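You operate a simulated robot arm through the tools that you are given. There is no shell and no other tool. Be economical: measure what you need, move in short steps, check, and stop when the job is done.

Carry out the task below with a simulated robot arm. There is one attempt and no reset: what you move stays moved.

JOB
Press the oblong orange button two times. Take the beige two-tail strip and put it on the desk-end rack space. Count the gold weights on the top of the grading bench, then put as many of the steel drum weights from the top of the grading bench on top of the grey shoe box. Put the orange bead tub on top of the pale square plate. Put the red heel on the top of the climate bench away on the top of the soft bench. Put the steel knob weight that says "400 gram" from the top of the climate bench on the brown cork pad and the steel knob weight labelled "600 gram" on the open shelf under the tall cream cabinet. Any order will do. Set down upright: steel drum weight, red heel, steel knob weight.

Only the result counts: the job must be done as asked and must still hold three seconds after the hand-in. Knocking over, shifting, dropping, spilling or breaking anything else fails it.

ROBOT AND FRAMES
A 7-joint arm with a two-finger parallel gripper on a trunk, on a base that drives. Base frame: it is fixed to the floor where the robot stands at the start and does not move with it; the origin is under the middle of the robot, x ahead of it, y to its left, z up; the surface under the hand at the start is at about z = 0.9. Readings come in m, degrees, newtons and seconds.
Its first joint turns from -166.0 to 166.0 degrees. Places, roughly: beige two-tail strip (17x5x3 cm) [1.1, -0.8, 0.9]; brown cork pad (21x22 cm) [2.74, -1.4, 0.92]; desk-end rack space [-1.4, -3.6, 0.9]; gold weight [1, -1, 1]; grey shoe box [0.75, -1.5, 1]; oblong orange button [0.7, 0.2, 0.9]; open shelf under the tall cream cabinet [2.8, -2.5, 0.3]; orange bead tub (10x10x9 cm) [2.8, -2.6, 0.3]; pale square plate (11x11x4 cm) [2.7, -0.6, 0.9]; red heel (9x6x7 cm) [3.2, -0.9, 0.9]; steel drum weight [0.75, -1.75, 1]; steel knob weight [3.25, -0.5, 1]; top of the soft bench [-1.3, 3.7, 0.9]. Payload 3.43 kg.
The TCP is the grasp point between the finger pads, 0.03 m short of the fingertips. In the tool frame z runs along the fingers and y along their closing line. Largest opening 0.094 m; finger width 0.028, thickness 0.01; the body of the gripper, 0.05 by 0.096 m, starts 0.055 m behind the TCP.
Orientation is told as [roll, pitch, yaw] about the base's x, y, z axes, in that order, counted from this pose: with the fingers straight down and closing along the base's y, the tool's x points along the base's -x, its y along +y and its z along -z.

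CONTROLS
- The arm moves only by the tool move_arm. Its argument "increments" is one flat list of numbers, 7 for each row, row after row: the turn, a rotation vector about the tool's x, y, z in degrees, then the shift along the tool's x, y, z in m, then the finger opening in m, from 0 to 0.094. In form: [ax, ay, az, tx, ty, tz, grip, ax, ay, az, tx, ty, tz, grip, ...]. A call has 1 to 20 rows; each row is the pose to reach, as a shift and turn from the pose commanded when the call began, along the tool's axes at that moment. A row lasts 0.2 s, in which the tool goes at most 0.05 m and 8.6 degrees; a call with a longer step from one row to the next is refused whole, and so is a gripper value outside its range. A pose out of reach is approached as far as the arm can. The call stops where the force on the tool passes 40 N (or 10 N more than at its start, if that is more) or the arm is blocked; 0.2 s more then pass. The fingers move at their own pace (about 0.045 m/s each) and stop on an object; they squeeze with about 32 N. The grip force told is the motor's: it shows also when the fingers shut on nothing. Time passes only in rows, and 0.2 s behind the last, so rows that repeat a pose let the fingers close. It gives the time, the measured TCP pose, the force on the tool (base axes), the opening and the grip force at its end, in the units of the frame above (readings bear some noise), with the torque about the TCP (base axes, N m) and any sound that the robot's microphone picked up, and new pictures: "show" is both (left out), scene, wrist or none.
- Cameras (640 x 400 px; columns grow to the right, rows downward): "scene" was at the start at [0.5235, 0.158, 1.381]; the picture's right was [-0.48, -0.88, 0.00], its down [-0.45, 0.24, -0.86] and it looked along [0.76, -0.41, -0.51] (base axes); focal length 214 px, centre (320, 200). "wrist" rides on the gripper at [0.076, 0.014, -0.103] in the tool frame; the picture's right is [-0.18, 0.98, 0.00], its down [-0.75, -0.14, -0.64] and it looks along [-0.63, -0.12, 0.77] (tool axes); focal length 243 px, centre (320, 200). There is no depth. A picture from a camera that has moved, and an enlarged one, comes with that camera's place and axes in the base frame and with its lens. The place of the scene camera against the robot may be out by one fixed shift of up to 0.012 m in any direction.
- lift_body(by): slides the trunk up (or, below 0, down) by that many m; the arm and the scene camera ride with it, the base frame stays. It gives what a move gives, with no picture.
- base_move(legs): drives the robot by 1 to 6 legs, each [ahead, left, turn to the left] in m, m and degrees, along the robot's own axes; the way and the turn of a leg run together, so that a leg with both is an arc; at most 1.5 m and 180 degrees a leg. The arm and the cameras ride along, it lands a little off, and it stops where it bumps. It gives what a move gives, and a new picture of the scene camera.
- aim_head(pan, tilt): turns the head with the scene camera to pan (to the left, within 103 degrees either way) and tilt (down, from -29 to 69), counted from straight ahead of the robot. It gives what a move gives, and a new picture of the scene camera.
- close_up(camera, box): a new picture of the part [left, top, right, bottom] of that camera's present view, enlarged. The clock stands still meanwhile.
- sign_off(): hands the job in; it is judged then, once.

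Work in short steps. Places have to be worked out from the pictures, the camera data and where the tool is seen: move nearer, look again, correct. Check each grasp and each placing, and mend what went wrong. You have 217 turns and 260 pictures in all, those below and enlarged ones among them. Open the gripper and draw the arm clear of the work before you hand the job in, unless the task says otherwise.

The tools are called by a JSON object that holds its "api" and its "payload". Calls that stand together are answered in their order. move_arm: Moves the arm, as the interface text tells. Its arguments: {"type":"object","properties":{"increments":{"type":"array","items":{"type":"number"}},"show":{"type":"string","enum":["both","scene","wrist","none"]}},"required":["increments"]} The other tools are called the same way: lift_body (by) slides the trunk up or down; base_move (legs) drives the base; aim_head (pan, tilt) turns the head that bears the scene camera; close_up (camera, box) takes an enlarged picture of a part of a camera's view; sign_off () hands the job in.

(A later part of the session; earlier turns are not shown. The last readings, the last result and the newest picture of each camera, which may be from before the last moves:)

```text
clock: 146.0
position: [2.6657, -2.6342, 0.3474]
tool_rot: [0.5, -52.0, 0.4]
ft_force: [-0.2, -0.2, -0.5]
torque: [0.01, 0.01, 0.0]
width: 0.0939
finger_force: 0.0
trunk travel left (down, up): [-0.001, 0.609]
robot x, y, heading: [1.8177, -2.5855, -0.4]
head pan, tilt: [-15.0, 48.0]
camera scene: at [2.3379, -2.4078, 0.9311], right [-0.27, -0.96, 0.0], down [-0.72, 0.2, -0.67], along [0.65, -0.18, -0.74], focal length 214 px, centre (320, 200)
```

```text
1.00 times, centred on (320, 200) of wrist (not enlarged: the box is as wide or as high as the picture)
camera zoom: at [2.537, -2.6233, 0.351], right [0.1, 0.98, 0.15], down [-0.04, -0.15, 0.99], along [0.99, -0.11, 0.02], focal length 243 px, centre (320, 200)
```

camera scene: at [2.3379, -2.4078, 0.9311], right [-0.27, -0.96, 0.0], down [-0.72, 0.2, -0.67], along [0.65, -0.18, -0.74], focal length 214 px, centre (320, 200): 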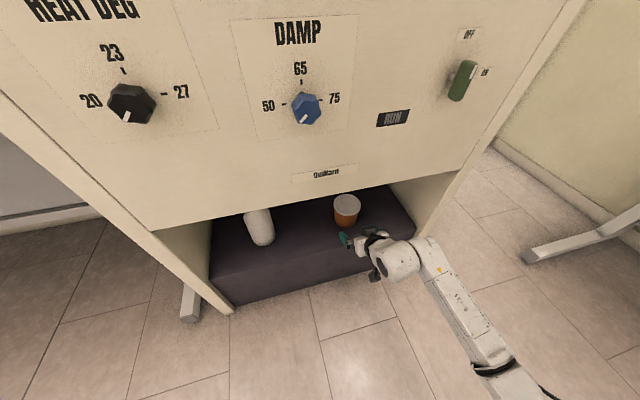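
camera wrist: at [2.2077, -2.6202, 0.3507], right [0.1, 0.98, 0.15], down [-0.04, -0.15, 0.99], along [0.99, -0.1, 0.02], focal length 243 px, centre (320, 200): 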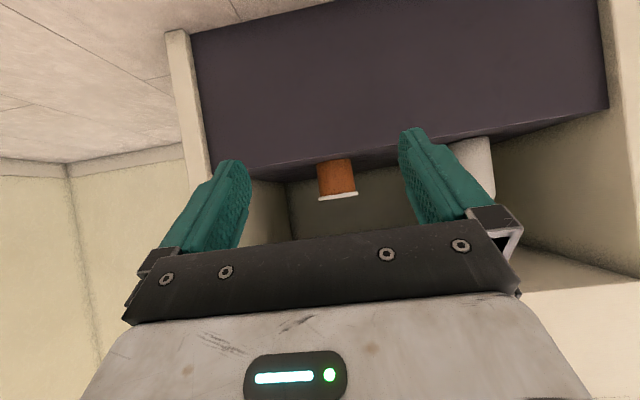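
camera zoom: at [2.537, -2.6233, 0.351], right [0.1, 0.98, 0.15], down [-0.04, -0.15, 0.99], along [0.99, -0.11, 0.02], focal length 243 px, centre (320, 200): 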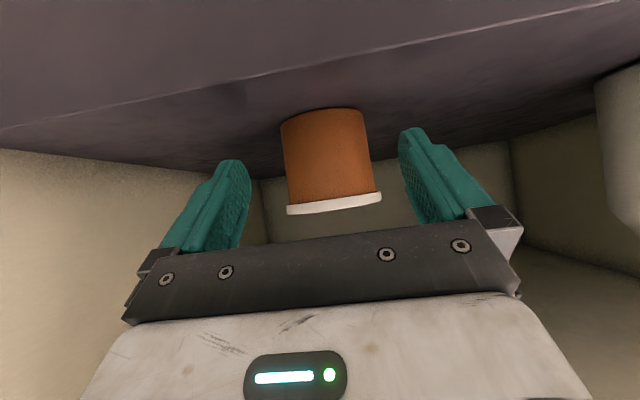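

Aligned in y (tub ≈ (2.775, −2.634)). Lower 16 mm and advance 9 cm in small steps.

{"api": "move_arm", "payload": {"increments": [0, 0, 0, 0.013, 0, 0.01, 0.094, 0, 0, 0, -0.006, 0, 0.034, 0.094, 0, 0, 0, -0.02, 0, 0.052, 0.094, 0, 0, 0, -0.032, 0, 0.067, 0.094, 0, 0, 0, -0.044, 0, 0.0824, 0.094, 0, 0, 0, -0.044, 0, 0.0824, 0.094]}}

```text
clock: 147.4
position: [2.7564, -2.6331, 0.3298]
tool_rot: [0.6, -51.9, 0.3]
ft_force: [-0.1, 0.4, -0.1]
torque: [0.0, 0.01, 0.01]
width: 0.094
finger_force: 0.3
trunk travel left (down, up): [-0.001, 0.609]
robot x, y, heading: [1.8155, -2.5845, -0.4]
head pan, tilt: [-15.0, 48.0]
camera scene: at [2.3379, -2.4077, 0.9311], right [-0.27, -0.96, 0.0], down [-0.72, 0.2, -0.67], along [0.65, -0.18, -0.74], focal length 214 px, centre (320, 200)
camera wrist: at [2.6281, -2.6224, 0.3346], right [0.1, 0.98, 0.15], down [-0.04, -0.15, 0.99], along [0.99, -0.11, 0.02], focal length 243 px, centre (320, 200)
```

scene: 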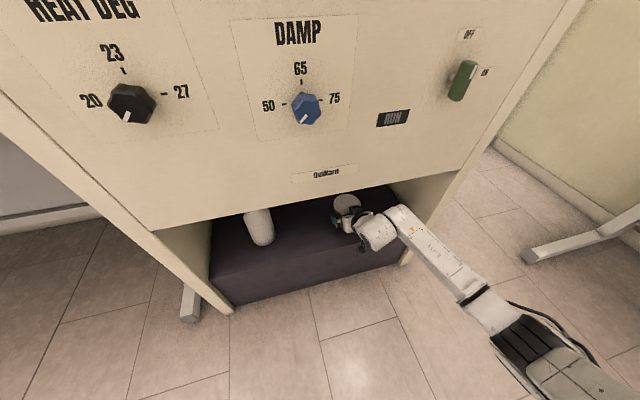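
wrist: 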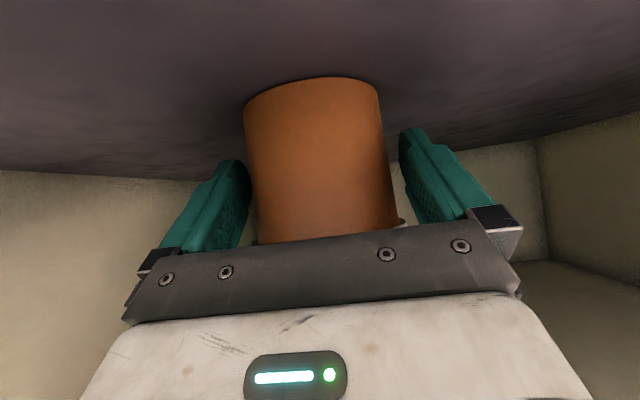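

The tub is between the fingers. Closing.

{"api": "move_arm", "payload": {"increments": [0, 0, 0, 0, 0, 0, 0.08, 0, 0, 0, 0, 0, 0, 0.07, 0, 0, 0, 0, 0, 0, 0.06, 0, 0, 0, 0, 0, 0, 0.06], "show": "wrist"}}

```text
clock: 148.4
position: [2.7562, -2.6337, 0.3304]
tool_rot: [0.4, -52.1, 0.5]
ft_force: [1.5, -1.1, 0.3]
torque: [-0.07, -0.01, 0.01]
width: 0.0852
finger_force: 32.3
trunk travel left (down, up): [-0.001, 0.609]
robot x, y, heading: [1.8208, -2.5851, -0.6]
head pan, tilt: [-15.0, 48.0]
camera wrist: at [2.6279, -2.6228, 0.3346], right [0.1, 0.98, 0.15], down [-0.04, -0.15, 0.99], along [0.99, -0.11, 0.02], focal length 243 px, centre (320, 200)
```

wrist: 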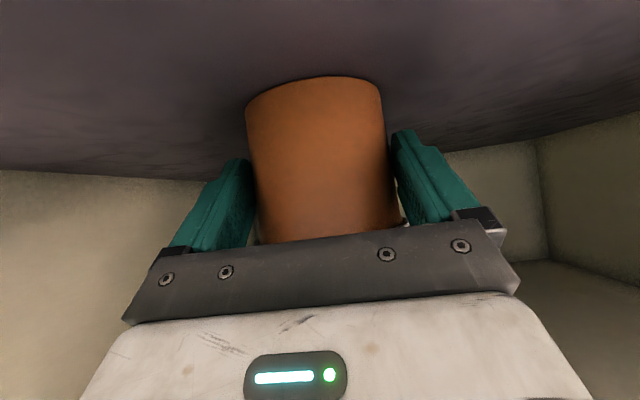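

Gripped (0.085 m). Lift 5 cm with the trunk and back out.

{"api": "lift_body", "payload": {"by": 0.05}}

{"api": "base_move", "payload": {"legs": [[-0.4, 0, 0]]}}

```text
clock: 149.4
position: [2.7548, -2.6332, 0.3807]
tool_rot: [0.4, -51.9, 0.4]
ft_force: [-0.4, 0.2, -3.4]
torque: [-0.01, 0.12, -0.03]
width: 0.0851
finger_force: 32.0
trunk travel left (down, up): [-0.051, 0.559]
robot x, y, heading: [1.8181, -2.582, -0.1]
head pan, tilt: [-15.0, 48.0]
```

```text
clock: 151.8
position: [2.3591, -2.638, 0.3807]
tool_rot: [0.4, -52.0, -0.1]
ft_force: [-0.4, -0.6, -5.4]
torque: [0.0, 0.12, 0.02]
width: 0.0851
finger_force: 32.3
trunk travel left (down, up): [-0.051, 0.559]
robot x, y, heading: [1.4245, -2.5788, -1.1]
head pan, tilt: [-15.0, 48.0]
camera scene: at [1.9446, -2.4085, 0.9811], right [-0.28, -0.96, 0.0], down [-0.71, 0.2, -0.67], along [0.64, -0.18, -0.74], focal length 214 px, centre (320, 200)
```

scene: 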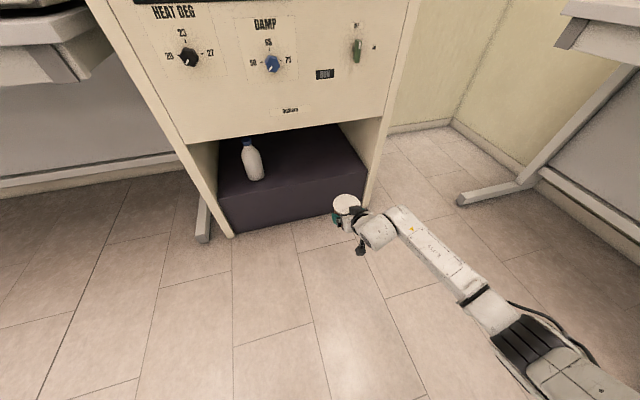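

Out safely. Raise the trunk, turn and travel up the aisle.

{"api": "lift_body", "payload": {"by": 0.4}}

{"api": "lift_body", "payload": {"by": 0.155}}

{"api": "base_move", "payload": {"legs": [[0, 0, 60], [0.23, -0.385, 0], [0, 0, 31]]}}

{"api": "aim_head", "payload": {"pan": -40, "tilt": 25}}

```text
clock: 155.7
position: [2.36, -2.6382, 0.7797]
tool_rot: [0.4, -51.8, -0.2]
ft_force: [-0.2, -0.3, -4.9]
torque: [0.01, 0.1, 0.0]
width: 0.0852
finger_force: 31.4
trunk travel left (down, up): [-0.451, 0.159]
robot x, y, heading: [1.4206, -2.5802, -1.4]
head pan, tilt: [-15.0, 48.0]
```

```text
clock: 157.4
position: [2.36, -2.6399, 0.9349]
tool_rot: [0.4, -51.8, -0.2]
ft_force: [-0.5, -0.6, -4.3]
torque: [-0.01, 0.12, -0.03]
width: 0.0853
finger_force: 31.8
trunk travel left (down, up): [-0.606, 0.004]
robot x, y, heading: [1.4207, -2.577, -0.9]
head pan, tilt: [-15.0, 48.0]
```

```text
clock: 164.3
position: [1.9137, -1.6401, 0.9353]
tool_rot: [0.4, -51.9, 90.8]
ft_force: [0.0, 0.4, -4.3]
torque: [-0.11, 0.0, 0.04]
width: 0.085
finger_force: 32.5
trunk travel left (down, up): [-0.606, 0.004]
robot x, y, heading: [1.8757, -2.5823, 90.1]
head pan, tilt: [-15.0, 48.0]
camera scene: at [1.6993, -2.0551, 1.5361], right [0.97, -0.26, 0.0], down [-0.19, -0.72, -0.67], along [0.17, 0.65, -0.74], focal length 214 px, centre (320, 200)
```

scene: 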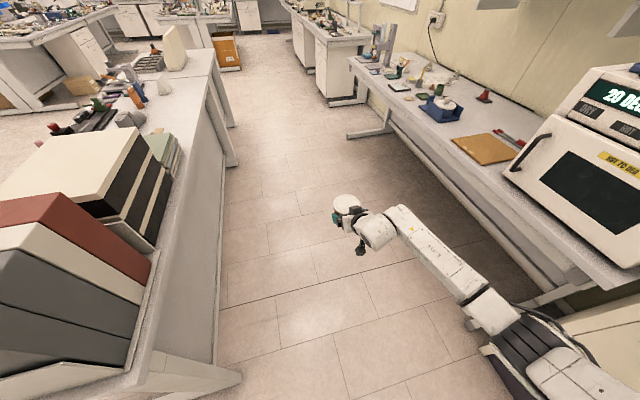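

```text
clock: 165.2
position: [1.9143, -1.6407, 0.9344]
tool_rot: [0.3, -51.9, 90.9]
ft_force: [-0.1, 1.1, -4.8]
torque: [-0.12, 0.01, -0.02]
width: 0.0849
finger_force: 31.9
trunk travel left (down, up): [-0.606, 0.004]
robot x, y, heading: [1.8748, -2.5808, 90.0]
head pan, tilt: [-40.0, 25.0]
camera scene: at [1.738, -2.0606, 1.5708], right [0.77, -0.64, 0.0], down [-0.27, -0.32, -0.91], along [0.58, 0.69, -0.42], focal length 214 px, centre (320, 200)
```

scene: 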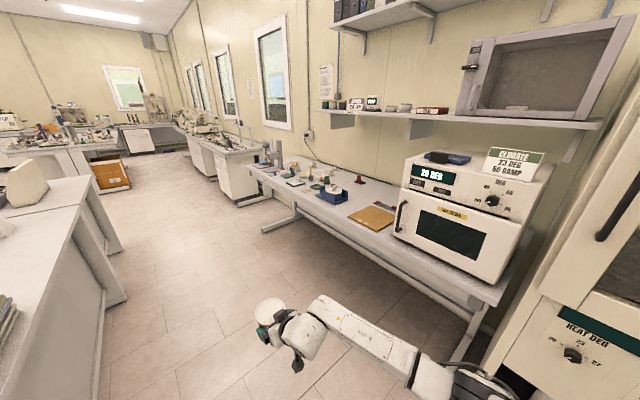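

Aisle is clear. Drive ahead to about y = −0.6.

{"api": "base_move", "payload": {"legs": [[1.5, 0, 0], [0.45, 0, 0]]}}

{"api": "aim_head", "payload": {"pan": -80, "tilt": 40}}

```text
clock: 175.1
position: [1.8771, 0.3366, 0.9347]
tool_rot: [0.4, -51.9, 92.0]
ft_force: [-0.2, 0.8, -4.3]
torque: [-0.09, 0.01, 0.01]
width: 0.0846
finger_force: 32.1
trunk travel left (down, up): [-0.606, 0.004]
robot x, y, heading: [1.8549, -0.6088, 91.1]
head pan, tilt: [-40.0, 25.0]
camera scene: at [1.7093, -0.0884, 1.5708], right [0.78, -0.63, 0.0], down [-0.27, -0.33, -0.91], along [0.57, 0.71, -0.42], focal length 214 px, centre (320, 200)
```

scene: 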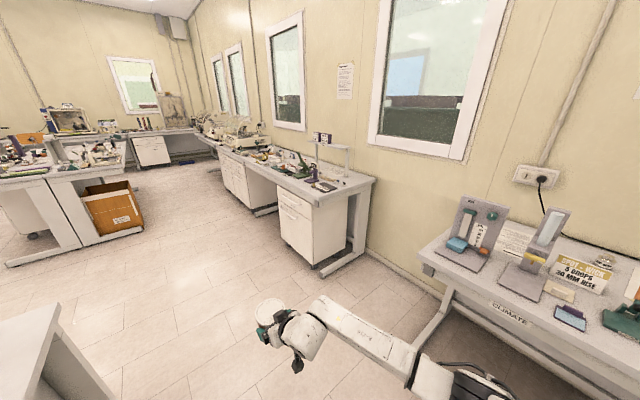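

```text
clock: 176.2
position: [1.8774, 0.3358, 0.9349]
tool_rot: [0.4, -52.0, 91.9]
ft_force: [0.1, 0.0, -3.2]
torque: [-0.1, 0.0, 0.01]
width: 0.085
finger_force: 31.6
trunk travel left (down, up): [-0.606, 0.004]
robot x, y, heading: [1.853, -0.6042, 90.9]
head pan, tilt: [-80.0, 40.0]
camera scene: at [1.7349, -0.1436, 1.5476], right [0.19, -0.98, 0.0], down [-0.63, -0.12, -0.77], along [0.75, 0.15, -0.64], focal length 214 px, centre (320, 200)
```

scene: 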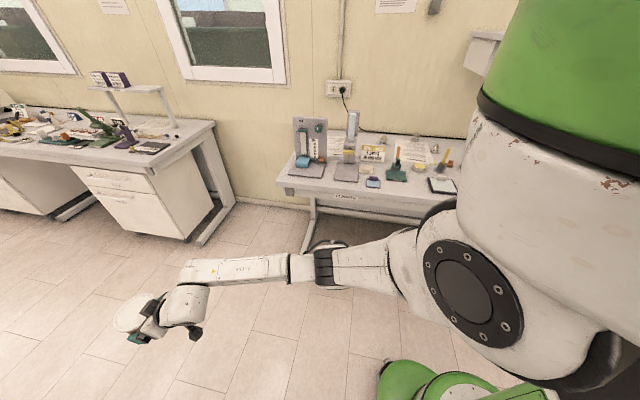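

Raise and retract the tub before turning to face the climate bench.

{"api": "move_arm", "payload": {"increments": [0, 0, 0, 0.001, 0, -0.042, 0.06, 0, 0, 0, 0.002, 0, -0.084, 0.06, 0, 0, 0, 0.003, 0, -0.125, 0.06, 0, 0, 0, 0.004, 0, -0.167, 0.06, 0, 0, 0, 0.005, 0, -0.208, 0.06, 0, 0, 0, 0.005, 0, -0.25, 0.06, 0, 0, 0, 0.005, 0, -0.25, 0.06], "show": "none"}}

```text
clock: 177.8
position: [1.8832, 0.1342, 1.0847]
tool_rot: [0.4, -51.9, 91.8]
ft_force: [-0.1, 0.1, -4.8]
torque: [-0.12, 0.01, 0.0]
width: 0.0852
finger_force: 32.0
trunk travel left (down, up): [-0.606, 0.004]
robot x, y, heading: [1.8526, -0.602, 90.9]
head pan, tilt: [-80.0, 40.0]
```

Shift left 0.1 m and turn to face the climate bench.

{"api": "base_move", "payload": {"legs": [[0, 0.1, 0], [0, 0, -91]]}}

{"api": "aim_head", "payload": {"pan": 0, "tilt": 45}}

```text
clock: 182.8
position: [2.4915, -0.6635, 1.0858]
tool_rot: [0.4, -52.0, -0.1]
ft_force: [-0.2, -0.1, -5.2]
torque: [-0.03, 0.13, 0.02]
width: 0.0848
finger_force: 31.9
trunk travel left (down, up): [-0.606, 0.004]
robot x, y, heading: [1.7523, -0.6076, -1.0]
head pan, tilt: [-80.0, 40.0]
camera scene: at [2.2136, -0.4962, 1.5476], right [-0.99, -0.16, 0.0], down [-0.1, 0.63, -0.77], along [0.12, -0.76, -0.64], focal length 214 px, centre (320, 200)
```

scene: 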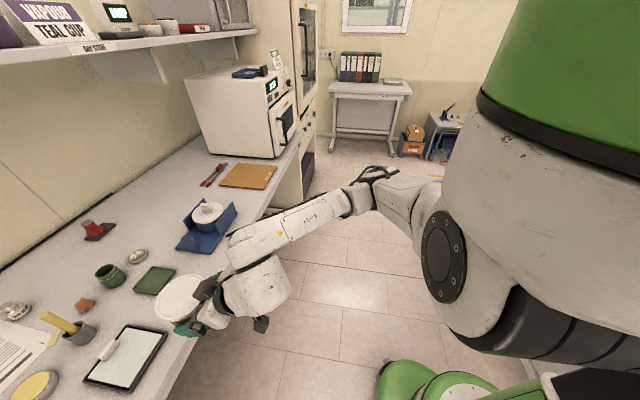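

```text
clock: 184.3
position: [2.4921, -0.6623, 1.0837]
tool_rot: [0.4, -52.0, -0.1]
ft_force: [-0.2, 0.8, -4.4]
torque: [0.01, 0.15, 0.01]
width: 0.0847
finger_force: 32.1
trunk travel left (down, up): [-0.606, 0.004]
robot x, y, heading: [1.7504, -0.6067, -0.9]
head pan, tilt: [0.0, 45.0]
camera scene: at [2.2814, -0.4136, 1.5403], right [-0.02, -1.0, 0.0], down [-0.71, 0.01, -0.71], along [0.71, -0.01, -0.71], focal length 214 px, centre (320, 200)
```

scene: 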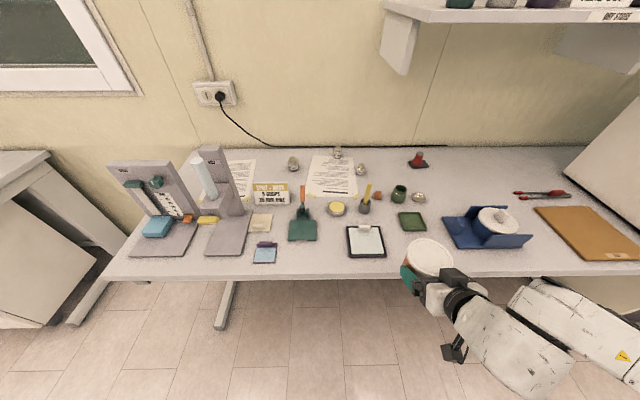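

Zoom on the bench left and right parts.

{"api": "close_up", "payload": {"camera": "scene", "box": [320, 140, 480, 270]}}

{"api": "close_up", "payload": {"camera": "scene", "box": [220, 130, 400, 270]}}

```text
3.08 times, centred on (400, 205) of scene
camera zoom: at [2.2814, -0.4136, 1.5403], right [-0.02, -1.0, 0.0], down [-0.71, 0.01, -0.71], along [0.71, -0.01, -0.71], focal length 660 px, centre (74, 185)
```

zoom: 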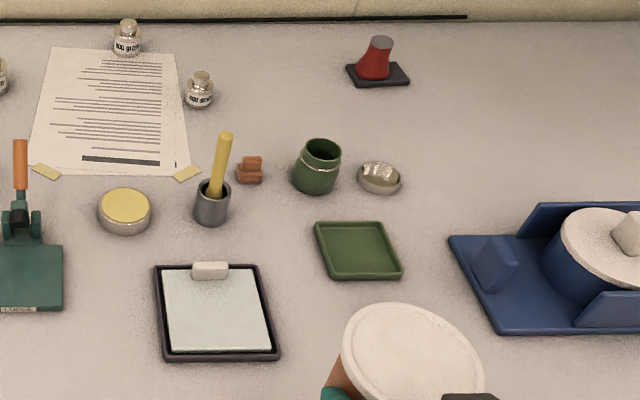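

```text
2.86 times, centred on (310, 200) of scene
camera zoom: at [2.2814, -0.4136, 1.5403], right [-0.02, -1.0, 0.0], down [-0.71, 0.01, -0.71], along [0.71, -0.01, -0.71], focal length 613 px, centre (349, 200)
```

zoom: 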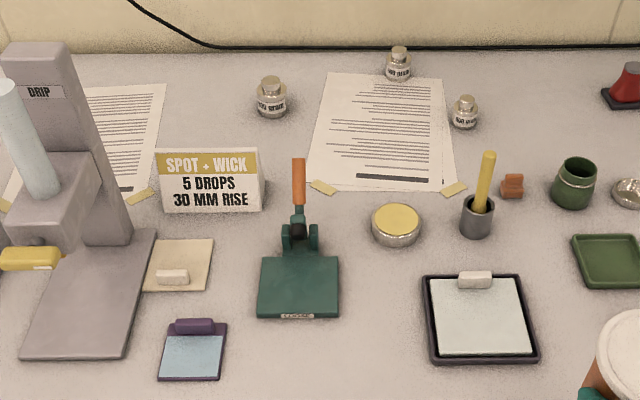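

The pale plate sits at ≈(2.70, −0.581) in the camera's view, tub lid appears at (2.523, −0.654): relative shift (+0.177, +0.073). Moving there at height.

{"api": "move_arm", "payload": {"increments": [0, 0, 0, -0.022, 0.015, 0.028, 0.06, 0, 0, 0, -0.044, 0.029, 0.056, 0.06, 0, 0, 0, -0.065, 0.044, 0.084, 0.06, 0, 0, 0, -0.087, 0.058, 0.112, 0.06, 0, 0, 0, -0.109, 0.073, 0.1395, 0.06, 0, 0, 0, -0.109, 0.073, 0.1395, 0.06]}}

```text
clock: 185.7
position: [2.667, -0.5866, 1.0853]
tool_rot: [0.4, -51.9, -0.2]
ft_force: [-0.2, 0.2, -4.8]
torque: [0.03, 0.1, -0.02]
width: 0.0848
finger_force: 32.0
trunk travel left (down, up): [-0.606, 0.004]
robot x, y, heading: [1.7553, -0.6061, -1.0]
head pan, tilt: [0.0, 45.0]
camera scene: at [2.2816, -0.4133, 1.5402], right [-0.01, -1.0, 0.0], down [-0.71, 0.01, -0.71], along [0.71, -0.01, -0.71], focal length 214 px, centre (320, 200)
camera wrist: at [2.5399, -0.5754, 1.0888], right [0.11, 0.98, 0.15], down [-0.04, -0.15, 0.99], along [0.99, -0.11, 0.02], focal length 243 px, centre (320, 200)
```

scene: 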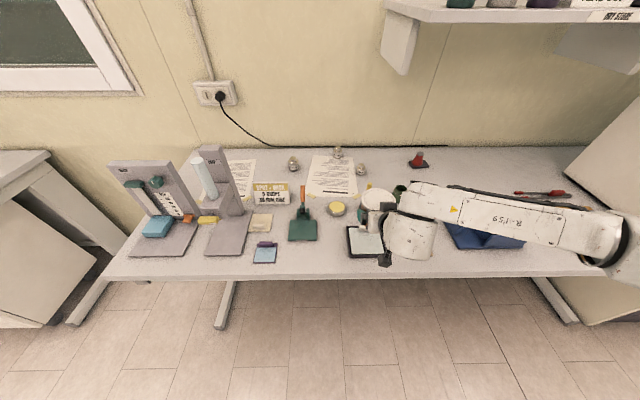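
wrist: 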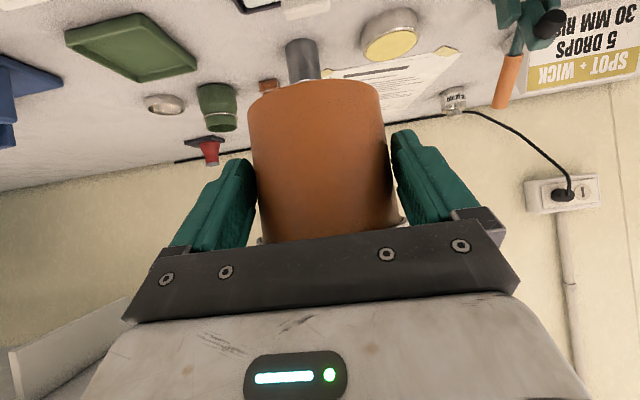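

Lower to just above the plate and check.

{"api": "move_arm", "payload": {"increments": [0, 0, 0, 0.022, 0, 0.0175, 0.06, 0, 0, 0, 0.045, 0, 0.035, 0.06, 0, 0, 0, 0.067, 0, 0.0524, 0.06, 0, 0, 0, 0.067, 0, 0.0524, 0.06], "show": "none"}}

{"api": "close_up", "payload": {"camera": "scene", "box": [320, 160, 440, 270]}}

```text
clock: 186.7
position: [2.6703, -0.5947, 1.0044]
tool_rot: [0.4, -51.8, -0.2]
ft_force: [0.1, -1.3, -5.4]
torque: [0.02, 0.11, 0.02]
width: 0.0848
finger_force: 31.7
out of reach, approached as far as the arm can: row 3, 4
trunk travel left (down, up): [-0.606, 0.004]
robot x, y, heading: [1.753, -0.605, -0.6]
head pan, tilt: [0.0, 45.0]
```

```text
3.64 times, centred on (380, 215) of scene
camera zoom: at [2.2814, -0.4151, 1.5404], right [-0.02, -1.0, 0.0], down [-0.71, 0.01, -0.71], along [0.71, -0.01, -0.71], focal length 780 px, centre (102, 146)
```

zoom: 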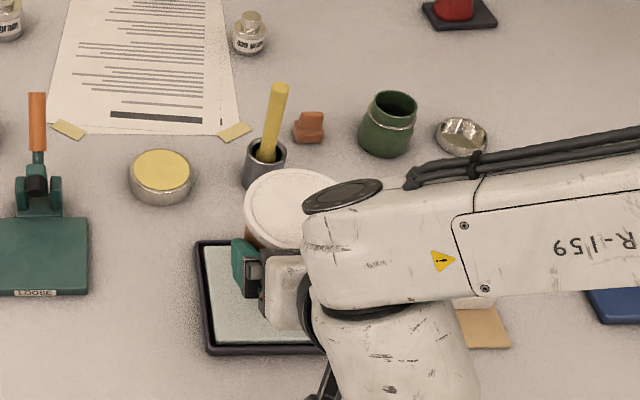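

Zooming on the plate edge to judge the rim and the tab.

{"api": "close_up", "payload": {"camera": "scene", "box": [350, 220, 390, 260]}}

```text
10.00 times, centred on (370, 240) of scene
camera zoom: at [2.2814, -0.4151, 1.5404], right [-0.02, -1.0, 0.0], down [-0.71, 0.01, -0.71], along [0.71, -0.01, -0.71], focal length 2145 px, centre (-180, -200)
```

zoom: 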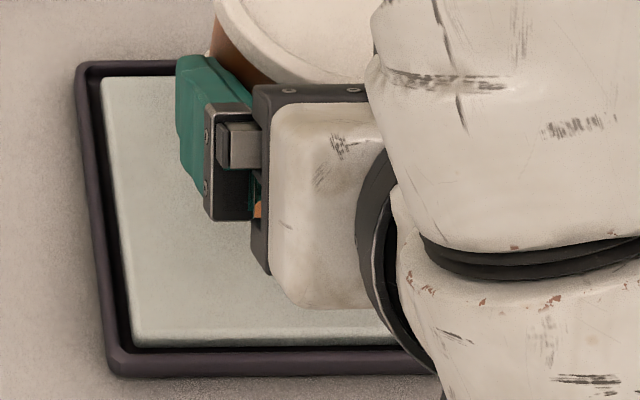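

Plate spans x 2.657–2.767 with tab near 2.747; tub fits in front of the tab. Lower by trunk.

{"api": "lift_body", "payload": {"by": -0.035}}

{"api": "close_up", "payload": {"camera": "scene", "box": [330, 170, 430, 270]}}

```text
clock: 187.5
position: [2.6702, -0.5911, 0.9691]
tool_rot: [0.3, -51.7, -0.1]
ft_force: [-0.7, 1.1, -5.4]
torque: [-0.02, 0.16, 0.0]
width: 0.0847
finger_force: 32.3
trunk travel left (down, up): [-0.571, 0.039]
robot x, y, heading: [1.7519, -0.6101, -0.9]
head pan, tilt: [0.0, 45.0]
```

```text
4.00 times, centred on (380, 220) of scene
camera zoom: at [2.2815, -0.4134, 1.5053], right [-0.01, -1.0, 0.0], down [-0.71, 0.01, -0.71], along [0.71, -0.01, -0.71], focal length 858 px, centre (80, 120)
```

zoom: 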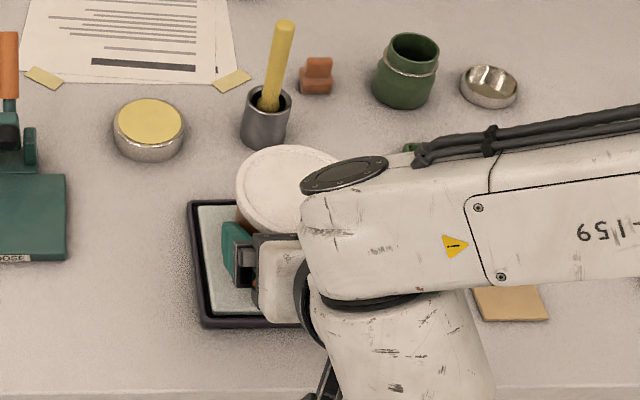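

{"api": "lift_body", "payload": {"by": -0.009}}

```text
clock: 188.1
position: [2.6716, -0.5919, 0.9657]
tool_rot: [0.3, -52.1, -0.1]
ft_force: [-7.3, 0.1, 24.0]
torque: [0.05, -0.69, 0.19]
width: 0.0851
finger_force: 32.2
trunk travel left (down, up): [-0.562, 0.048]
robot x, y, heading: [1.7528, -0.6058, -0.7]
head pan, tilt: [0.0, 45.0]
```

Contact with the plate (24 N). Open the fingers slowly and check.

{"api": "move_arm", "payload": {"increments": [0, 0, 0, 0, 0, 0, 0.088, 0, 0, 0, 0, 0, 0, 0.094, 0, 0, 0, 0, 0, 0, 0.094]}}

```text
clock: 188.9
position: [2.6719, -0.5927, 0.9608]
tool_rot: [0.4, -51.7, -0.1]
ft_force: [0.3, 0.5, 0.5]
torque: [0.01, 0.02, -0.01]
width: 0.0941
finger_force: 0.0
trunk travel left (down, up): [-0.562, 0.048]
robot x, y, heading: [1.7533, -0.6091, -0.4]
head pan, tilt: [0.0, 45.0]
camera scene: at [2.2814, -0.4135, 1.4963], right [-0.01, -1.0, 0.0], down [-0.71, 0.01, -0.71], along [0.71, -0.01, -0.71], focal length 214 px, centre (320, 200)
camera wrist: at [2.5439, -0.58, 0.9652], right [0.11, 0.98, 0.15], down [-0.04, -0.14, 0.99], along [0.99, -0.12, 0.02], focal length 243 px, centre (320, 200)
```

scene: 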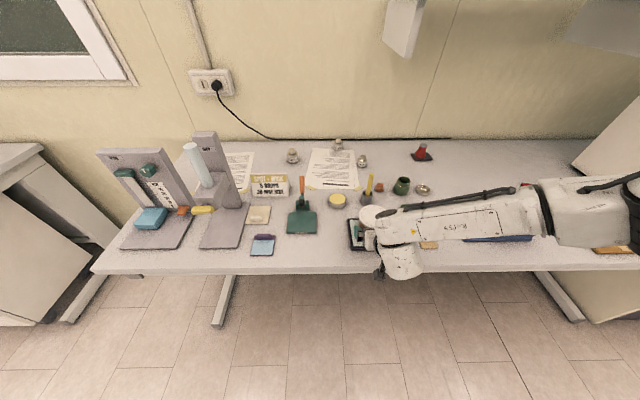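
wrist: 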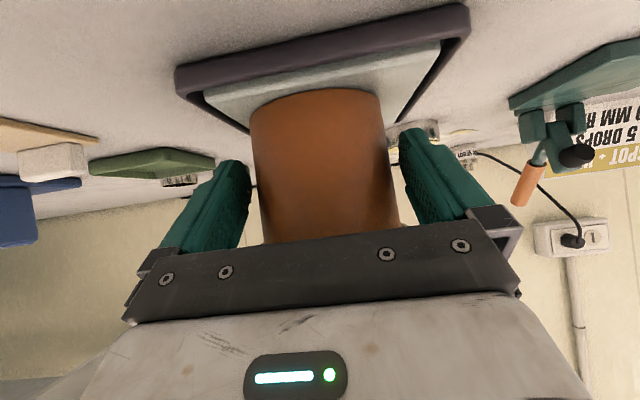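

Tub looks seated. Withdraw horizontally with the arm.

{"api": "move_arm", "payload": {"increments": [0, 0, 0, 0.012, 0, -0.016, 0.094, 0, 0, 0, 0.031, 0, -0.04, 0.094, 0, 0, 0, 0.055, 0, -0.071, 0.094, 0, 0, 0, 0.08, 0, -0.102, 0.094, 0, 0, 0, 0.105, 0, -0.134, 0.094, 0, 0, 0, 0.105, 0, -0.17, 0.094, 0, 0, 0, 0.105, 0, -0.21, 0.094]}}

{"api": "close_up", "payload": {"camera": "scene", "box": [320, 160, 440, 270]}}

```text
clock: 190.5
position: [2.4423, -0.568, 1.0249]
tool_rot: [-0.2, -51.4, -0.2]
ft_force: [0.2, 0.2, -0.1]
torque: [-0.01, 0.01, -0.01]
width: 0.0938
finger_force: 0.0
out of reach, approached as far as the arm can: row 1, 2, 3, 4, 5, 6, 7
trunk travel left (down, up): [-0.562, 0.048]
robot x, y, heading: [1.7527, -0.6033, -0.8]
head pan, tilt: [0.0, 45.0]
camera scene: at [2.2814, -0.4135, 1.4963], right [-0.01, -1.0, 0.0], down [-0.71, 0.01, -0.71], along [0.71, -0.01, -0.71], focal length 214 px, centre (320, 200)
camera wrist: at [2.3156, -0.5562, 1.0297], right [0.12, 0.98, 0.14], down [-0.03, -0.14, 0.99], along [0.99, -0.12, 0.02], focal length 243 px, centre (320, 200)
```

scene: 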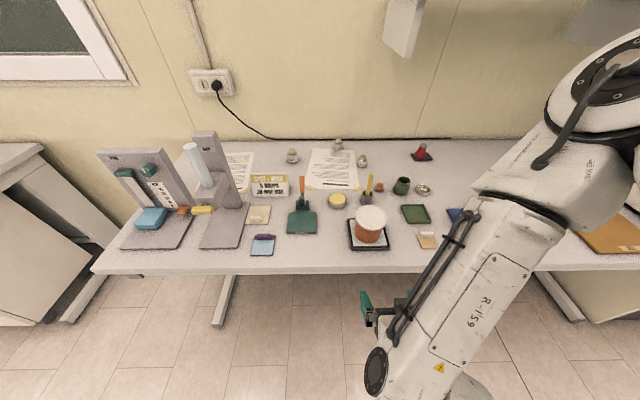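
wrist: 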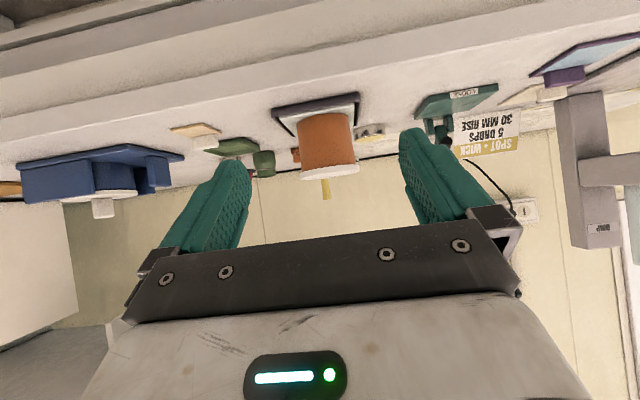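

```text
3.64 times, centred on (380, 215) of scene
camera zoom: at [2.2814, -0.4135, 1.4963], right [-0.01, -1.0, 0.0], down [-0.71, 0.01, -0.71], along [0.71, -0.01, -0.71], focal length 780 px, centre (102, 146)
```

zoom: 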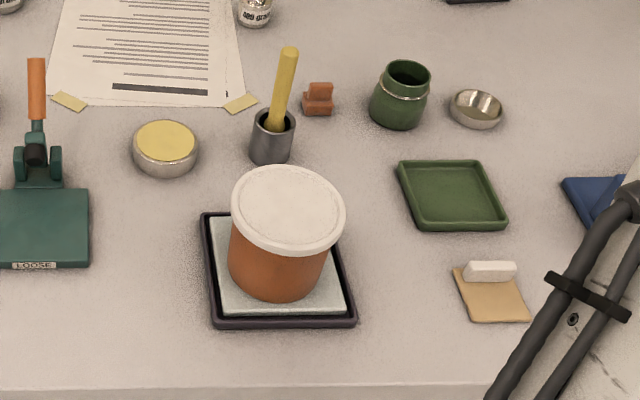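

Tub is well placed. Now read the knob weights' labels.

{"api": "close_up", "payload": {"camera": "scene", "box": [275, 125, 385, 185]}}

```text
5.82 times, centred on (330, 155) of scene
camera zoom: at [2.2814, -0.4135, 1.4963], right [-0.01, -1.0, 0.0], down [-0.71, 0.01, -0.71], along [0.71, -0.01, -0.71], focal length 1248 px, centre (262, 462)
```

zoom: 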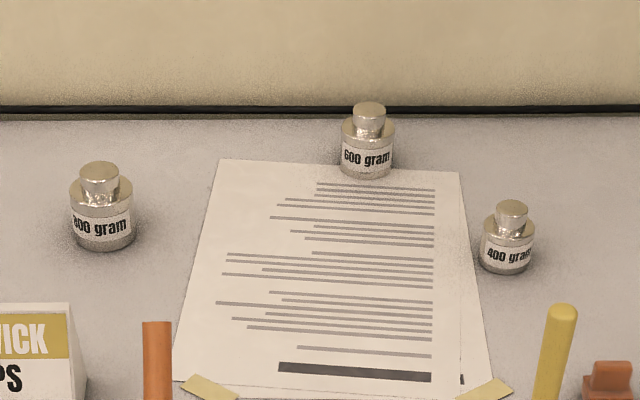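

400 g is at ≈(3.09, −0.615), 600 g at ≈(3.245, −0.52). Bring the tool vertical again.

{"api": "move_arm", "payload": {"increments": [0, 0, 0, -0.03, 0, -0.024, 0.08, 0, 8, 0, -0.055, 0, -0.045, 0.08, 0, 16, 0, -0.078, 0, -0.062, 0.08, 0, 24, 0, -0.078, 0, -0.062, 0.08, 0, 32, 0, -0.078, 0, -0.062, 0.08, 0, 40, 0, -0.078, 0, -0.062, 0.08, 0, 48, 0, -0.078, 0, -0.062, 0.08, 0, 51.4, 0, -0.078, 0, -0.062, 0.08, 0, 51.4, 0, -0.078, 0, -0.062, 0.08], "show": "none"}}

{"api": "aim_head", "payload": {"pan": -20, "tilt": 60}}

```text
clock: 192.5
position: [2.4454, -0.5694, 1.126]
tool_rot: [0.1, -0.3, 0.2]
ft_force: [-0.1, 0.5, -0.1]
torque: [0.0, 0.03, 0.01]
width: 0.08
finger_force: 0.0
trunk travel left (down, up): [-0.562, 0.048]
robot x, y, heading: [1.7522, -0.6067, -0.8]
head pan, tilt: [0.0, 45.0]
```

```text
clock: 193.3
position: [2.4457, -0.5699, 1.1241]
tool_rot: [0.2, -0.3, 0.2]
ft_force: [-0.6, -0.7, 1.3]
torque: [-0.02, 0.01, -0.01]
width: 0.0798
finger_force: 0.0
trunk travel left (down, up): [-0.562, 0.048]
robot x, y, heading: [1.7516, -0.6049, -0.7]
head pan, tilt: [-20.0, 60.0]
camera scene: at [2.2624, -0.436, 1.4769], right [-0.36, -0.93, 0.0], down [-0.81, 0.31, -0.5], along [0.47, -0.18, -0.87], focal length 214 px, centre (320, 200)
```

scene: 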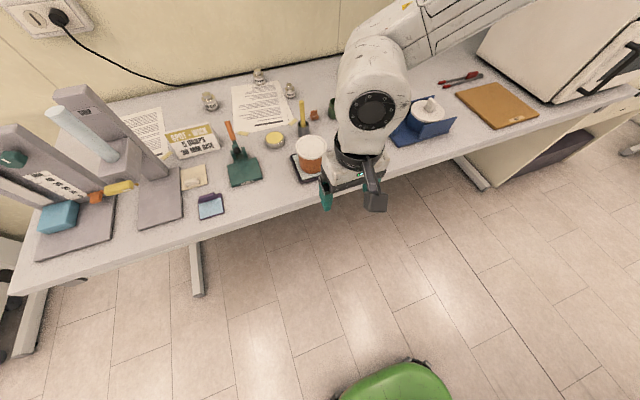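

Base front has ~0.25 m radius, so I can approach to x≈2.2. Raise the tool and drive ahead.

{"api": "move_arm", "payload": {"increments": [0, 0, 0, 0, 0, -0.05, 0.08, 0, 0, 0, 0, 0, -0.1, 0.08], "show": "none"}}

{"api": "base_move", "payload": {"legs": [[0.45, 0, 0]]}}

{"api": "aim_head", "payload": {"pan": 0, "tilt": 55}}

```text
clock: 193.9
position: [2.4432, -0.5711, 1.2276]
tool_rot: [0.2, -0.3, 0.3]
ft_force: [0.8, -0.2, -0.5]
torque: [-0.04, 0.05, 0.0]
width: 0.08
finger_force: 0.0
trunk travel left (down, up): [-0.562, 0.048]
robot x, y, heading: [1.7514, -0.6075, -0.8]
head pan, tilt: [-20.0, 60.0]
```

```text
clock: 196.2
position: [2.8033, -0.5789, 1.2158]
tool_rot: [-0.1, 1.5, 1.4]
ft_force: [0.1, 0.5, 0.2]
torque: [0.0, 0.02, 0.03]
width: 0.0798
finger_force: 0.1
trunk travel left (down, up): [-0.562, 0.048]
robot x, y, heading: [2.1258, -0.6124, -1.2]
head pan, tilt: [-20.0, 60.0]
stopped in leg 1: the robot was blocked; the commanded pose is now the measured one
camera scene: at [2.6395, -0.441, 1.4775], right [-0.36, -0.93, 0.0], down [-0.81, 0.31, -0.5], along [0.47, -0.18, -0.87], focal length 214 px, centre (320, 200)
```

scene: 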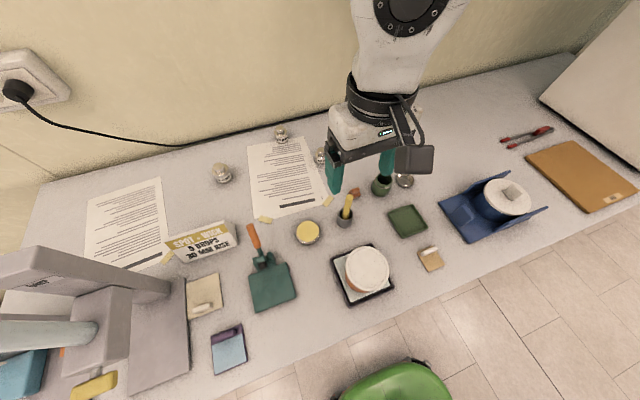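

```text
clock: 197.1
position: [2.8054, -0.5773, 1.2171]
tool_rot: [-0.2, 1.5, 1.5]
ft_force: [0.1, -0.8, -0.3]
torque: [0.02, 0.01, 0.02]
width: 0.0801
finger_force: 0.0
trunk travel left (down, up): [-0.562, 0.048]
robot x, y, heading: [2.1302, -0.6092, -0.8]
head pan, tilt: [0.0, 55.0]
camera scene: at [2.6492, -0.4186, 1.4827], right [-0.02, -1.0, 0.0], down [-0.82, 0.01, -0.57], along [0.57, -0.01, -0.82], focal length 214 px, centre (320, 200)
```

scene: 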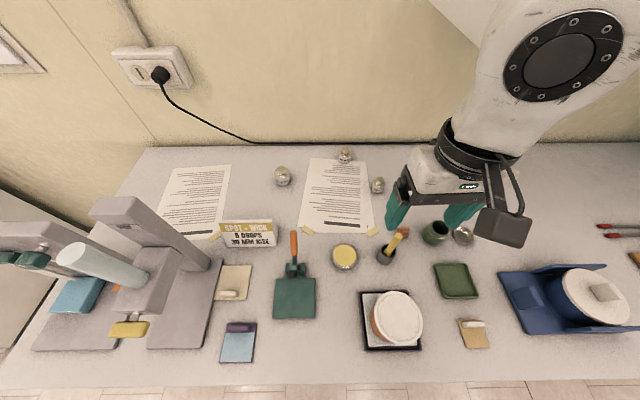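

Blocked at x=2.13, with the arm slightly pushed. Look up to see what it touched.

{"api": "aim_head", "payload": {"pan": -30, "tilt": 10}}

```text
clock: 198.2
position: [2.8038, -0.5773, 1.2164]
tool_rot: [-0.1, 1.4, 1.6]
ft_force: [0.0, -0.5, 0.4]
torque: [-0.02, 0.02, 0.01]
width: 0.0799
finger_force: 0.1
trunk travel left (down, up): [-0.562, 0.048]
robot x, y, heading: [2.1317, -0.612, -0.8]
head pan, tilt: [-30.0, 10.0]
camera scene: at [2.657, -0.4651, 1.551], right [-0.51, -0.86, 0.0], down [-0.15, 0.09, -0.98], along [0.85, -0.5, -0.17], focal length 214 px, centre (320, 200)
```

scene: 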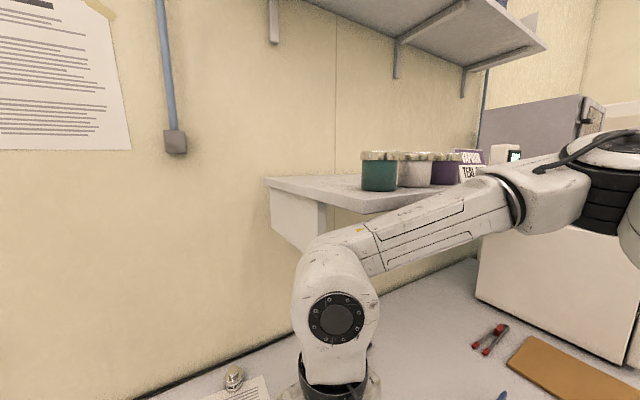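

The forearm touched the wall shelf (z≈1.48). Back off, and work with the trunk lower so the arm stays beneath it.

{"api": "base_move", "payload": {"legs": [[-0.27, 0, 0]]}}

{"api": "aim_head", "payload": {"pan": -20, "tilt": 25}}

```text
clock: 200.1
position: [2.536, -0.573, 1.2179]
tool_rot: [-0.2, 1.4, 1.5]
ft_force: [-0.4, 0.4, 0.0]
torque: [0.0, 0.05, -0.01]
width: 0.08
finger_force: 0.2
trunk travel left (down, up): [-0.562, 0.048]
robot x, y, heading: [1.8582, -0.6077, -0.7]
head pan, tilt: [-30.0, 10.0]
camera scene: at [2.389, -0.461, 1.5513], right [-0.51, -0.86, 0.0], down [-0.15, 0.09, -0.98], along [0.85, -0.5, -0.17], focal length 214 px, centre (320, 200)
```

scene: 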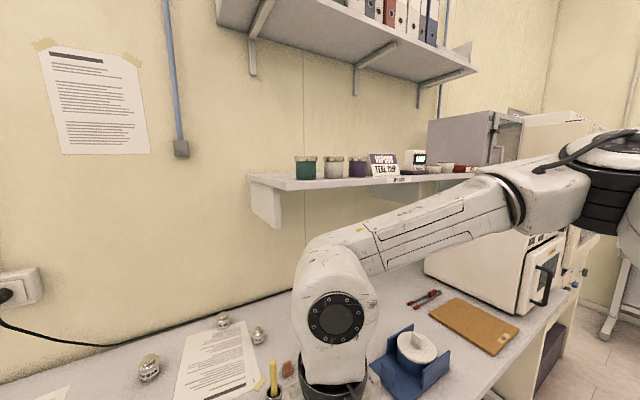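

```text
clock: 200.9
position: [2.5361, -0.5735, 1.2179]
tool_rot: [-0.2, 1.5, 1.4]
ft_force: [-0.2, 0.1, -0.1]
torque: [-0.05, 0.0, 0.05]
width: 0.0801
finger_force: 0.1
trunk travel left (down, up): [-0.562, 0.048]
robot x, y, heading: [1.8632, -0.6062, -0.8]
head pan, tilt: [-20.0, 25.0]
camera scene: at [2.3952, -0.4461, 1.527], right [-0.36, -0.93, 0.0], down [-0.39, 0.15, -0.91], along [0.85, -0.32, -0.42], focal length 214 px, centre (320, 200)
```

scene: 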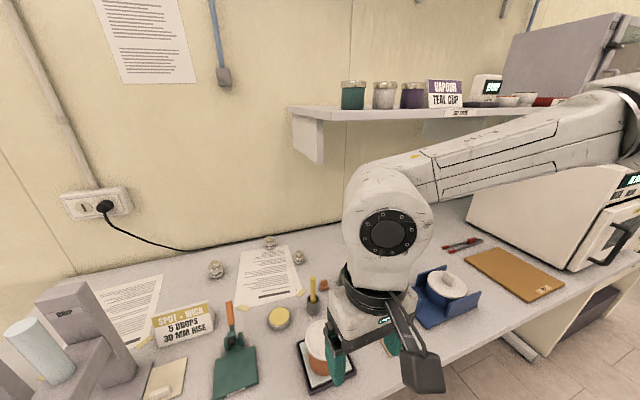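

Lower the trunk 0.17, shift right to lane y≈−0.70, then drive ahead.

{"api": "lift_body", "payload": {"by": -0.17}}

{"api": "base_move", "payload": {"legs": [[0, -0.13, 0], [0.15, 0, 0], [0.15, 0, 0]]}}

{"api": "aim_head", "payload": {"pan": -15, "tilt": 30}}

```text
clock: 202.8
position: [2.5357, -0.5745, 1.0473]
tool_rot: [-0.2, 1.4, 1.6]
ft_force: [-0.2, 0.2, -1.0]
torque: [-0.01, -0.02, 0.03]
width: 0.0802
finger_force: 0.1
trunk travel left (down, up): [-0.392, 0.218]
robot x, y, heading: [1.8619, -0.6082, -0.9]
head pan, tilt: [-20.0, 25.0]
```

```text
clock: 206.0
position: [2.8396, -0.7061, 1.0479]
tool_rot: [-0.2, 1.3, 1.5]
ft_force: [-0.7, -0.2, -0.3]
torque: [0.01, -0.06, 0.02]
width: 0.0803
finger_force: 0.0
trunk travel left (down, up): [-0.392, 0.218]
robot x, y, heading: [2.1683, -0.7447, -1.1]
head pan, tilt: [-20.0, 25.0]
camera scene: at [2.6976, -0.58, 1.357], right [-0.36, -0.93, 0.0], down [-0.4, 0.15, -0.91], along [0.85, -0.32, -0.42], focal length 214 px, centre (320, 200)
```

scene: 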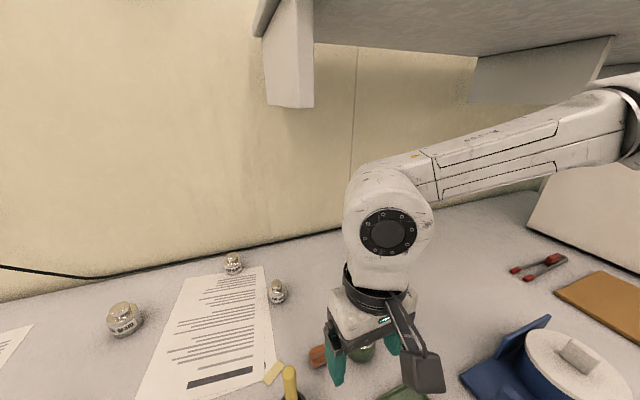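

```text
clock: 206.7
position: [2.838, -0.7068, 1.0479]
tool_rot: [-0.2, 1.4, 1.5]
ft_force: [-1.1, 0.0, 0.8]
torque: [0.03, 0.01, -0.02]
width: 0.0799
finger_force: 0.1
trunk travel left (down, up): [-0.392, 0.218]
robot x, y, heading: [2.1656, -0.7427, -0.7]
head pan, tilt: [-15.0, 30.0]
camera scene: at [2.6987, -0.5719, 1.349], right [-0.27, -0.96, 0.0], down [-0.48, 0.14, -0.87], along [0.83, -0.24, -0.5], focal length 214 px, centre (320, 200)
```

scene: 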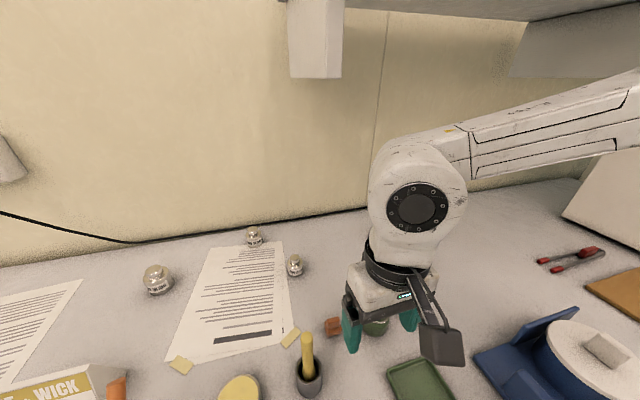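

Moving the tool toward the 400 g weight and using the wrist camera.

{"api": "move_arm", "payload": {"increments": [0, 0, 0, -0.04, 0.015, 0, 0.08, 0, -0.7, 0.7, -0.08, 0.03, 0, 0.08, 0, -1.4, 1.5, -0.12, 0.046, 0, 0.08, 0, -1.4, 1.5, -0.16, 0.062, 0, 0.08, 0, -1.4, 1.5, -0.2, 0.077, 0, 0.08, 0, -1.4, 1.5, -0.2, 0.077, 0, 0.08], "show": "wrist"}}

```text
clock: 208.1
position: [3.0371, -0.6248, 1.0426]
tool_rot: [-0.4, -0.1, -0.1]
ft_force: [0.8, 0.4, -0.4]
torque: [-0.05, -0.02, -0.03]
width: 0.0801
finger_force: 0.1
trunk travel left (down, up): [-0.392, 0.218]
robot x, y, heading: [2.1655, -0.7453, -0.7]
head pan, tilt: [-15.0, 30.0]
camera wrist: at [2.9606, -0.6121, 1.145], right [0.18, 0.98, 0.0], down [0.75, -0.14, 0.64], along [0.63, -0.12, -0.77], focal length 243 px, centre (320, 200)
```

wrist: 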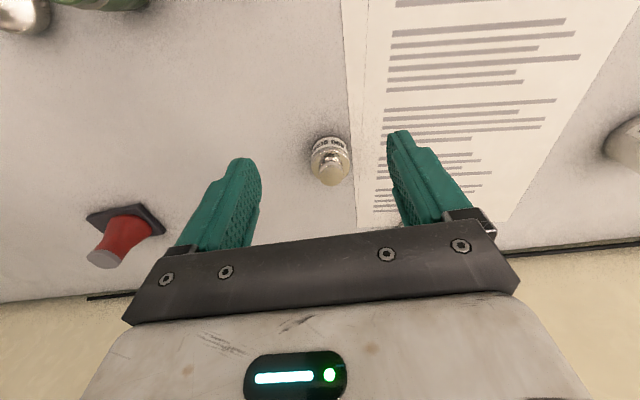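

400 g weight at ≈(3.09, −0.625). Move over it and descend.

{"api": "move_arm", "payload": {"increments": [0, 0, 0, -0.027, 0, 0.0, 0.08, 0, 0, 0, -0.053, 0, 0.02, 0.08, 0, 0, 0, -0.053, 0, 0.05, 0.08, 0, 0, 0, -0.053, 0, 0.08, 0.08, 0, 0, 0, -0.053, 0, 0.106, 0.08, 0, 0, 0, -0.053, 0, 0.106, 0.08], "show": "wrist"}}

```text
clock: 209.5
position: [3.0891, -0.6259, 0.9365]
tool_rot: [-0.2, -0.1, 0.0]
ft_force: [0.4, -0.6, -0.1]
torque: [-0.03, 0.04, 0.02]
width: 0.0802
finger_force: 0.1
trunk travel left (down, up): [-0.392, 0.218]
robot x, y, heading: [2.1607, -0.7397, -0.9]
head pan, tilt: [-15.0, 30.0]
camera wrist: at [3.0131, -0.6125, 1.0388], right [0.18, 0.98, 0.0], down [0.75, -0.14, 0.64], along [0.63, -0.12, -0.77], focal length 243 px, centre (320, 200)
```

wrist: 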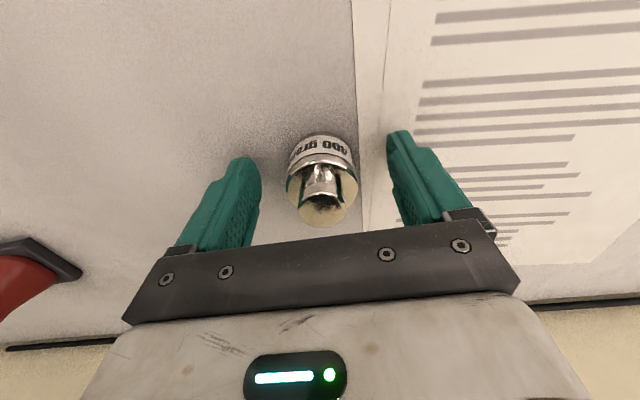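

Centered. Close.

{"api": "move_arm", "payload": {"increments": [0, 0, 0, 0, 0, 0, 0.06, 0, 0, 0, 0, 0, 0, 0.04, 0, 0, 0, 0, 0, 0, 0.02, 0, 0, 0, 0, 0, 0, 0.02, 0, 0, 0, 0, 0, -0.03, 0.02, 0, 0, 0, 0, 0, -0.07, 0.02, 0, 0, 0, 0, 0, -0.1, 0.02], "show": "wrist"}}

```text
clock: 211.1
position: [3.0906, -0.623, 1.0378]
tool_rot: [-0.3, 0.0, -0.1]
ft_force: [0.8, -0.4, -4.8]
torque: [-0.02, 0.0, -0.02]
width: 0.039
finger_force: 32.2
trunk travel left (down, up): [-0.392, 0.218]
robot x, y, heading: [2.1648, -0.7442, -1.0]
head pan, tilt: [-15.0, 30.0]
camera wrist: at [3.0133, -0.6111, 1.1397], right [0.18, 0.98, 0.0], down [0.75, -0.14, 0.64], along [0.63, -0.12, -0.77], focal length 243 px, centre (320, 200)
```

wrist: 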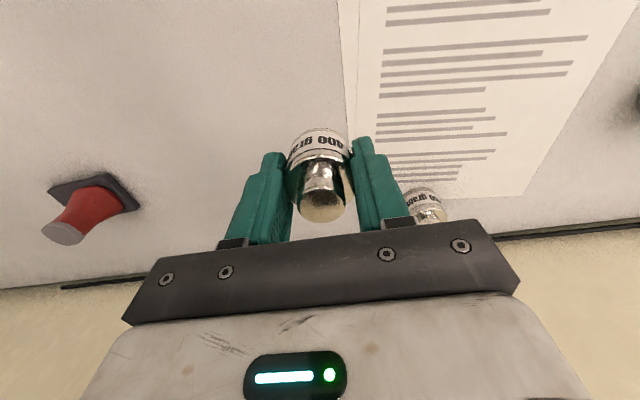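

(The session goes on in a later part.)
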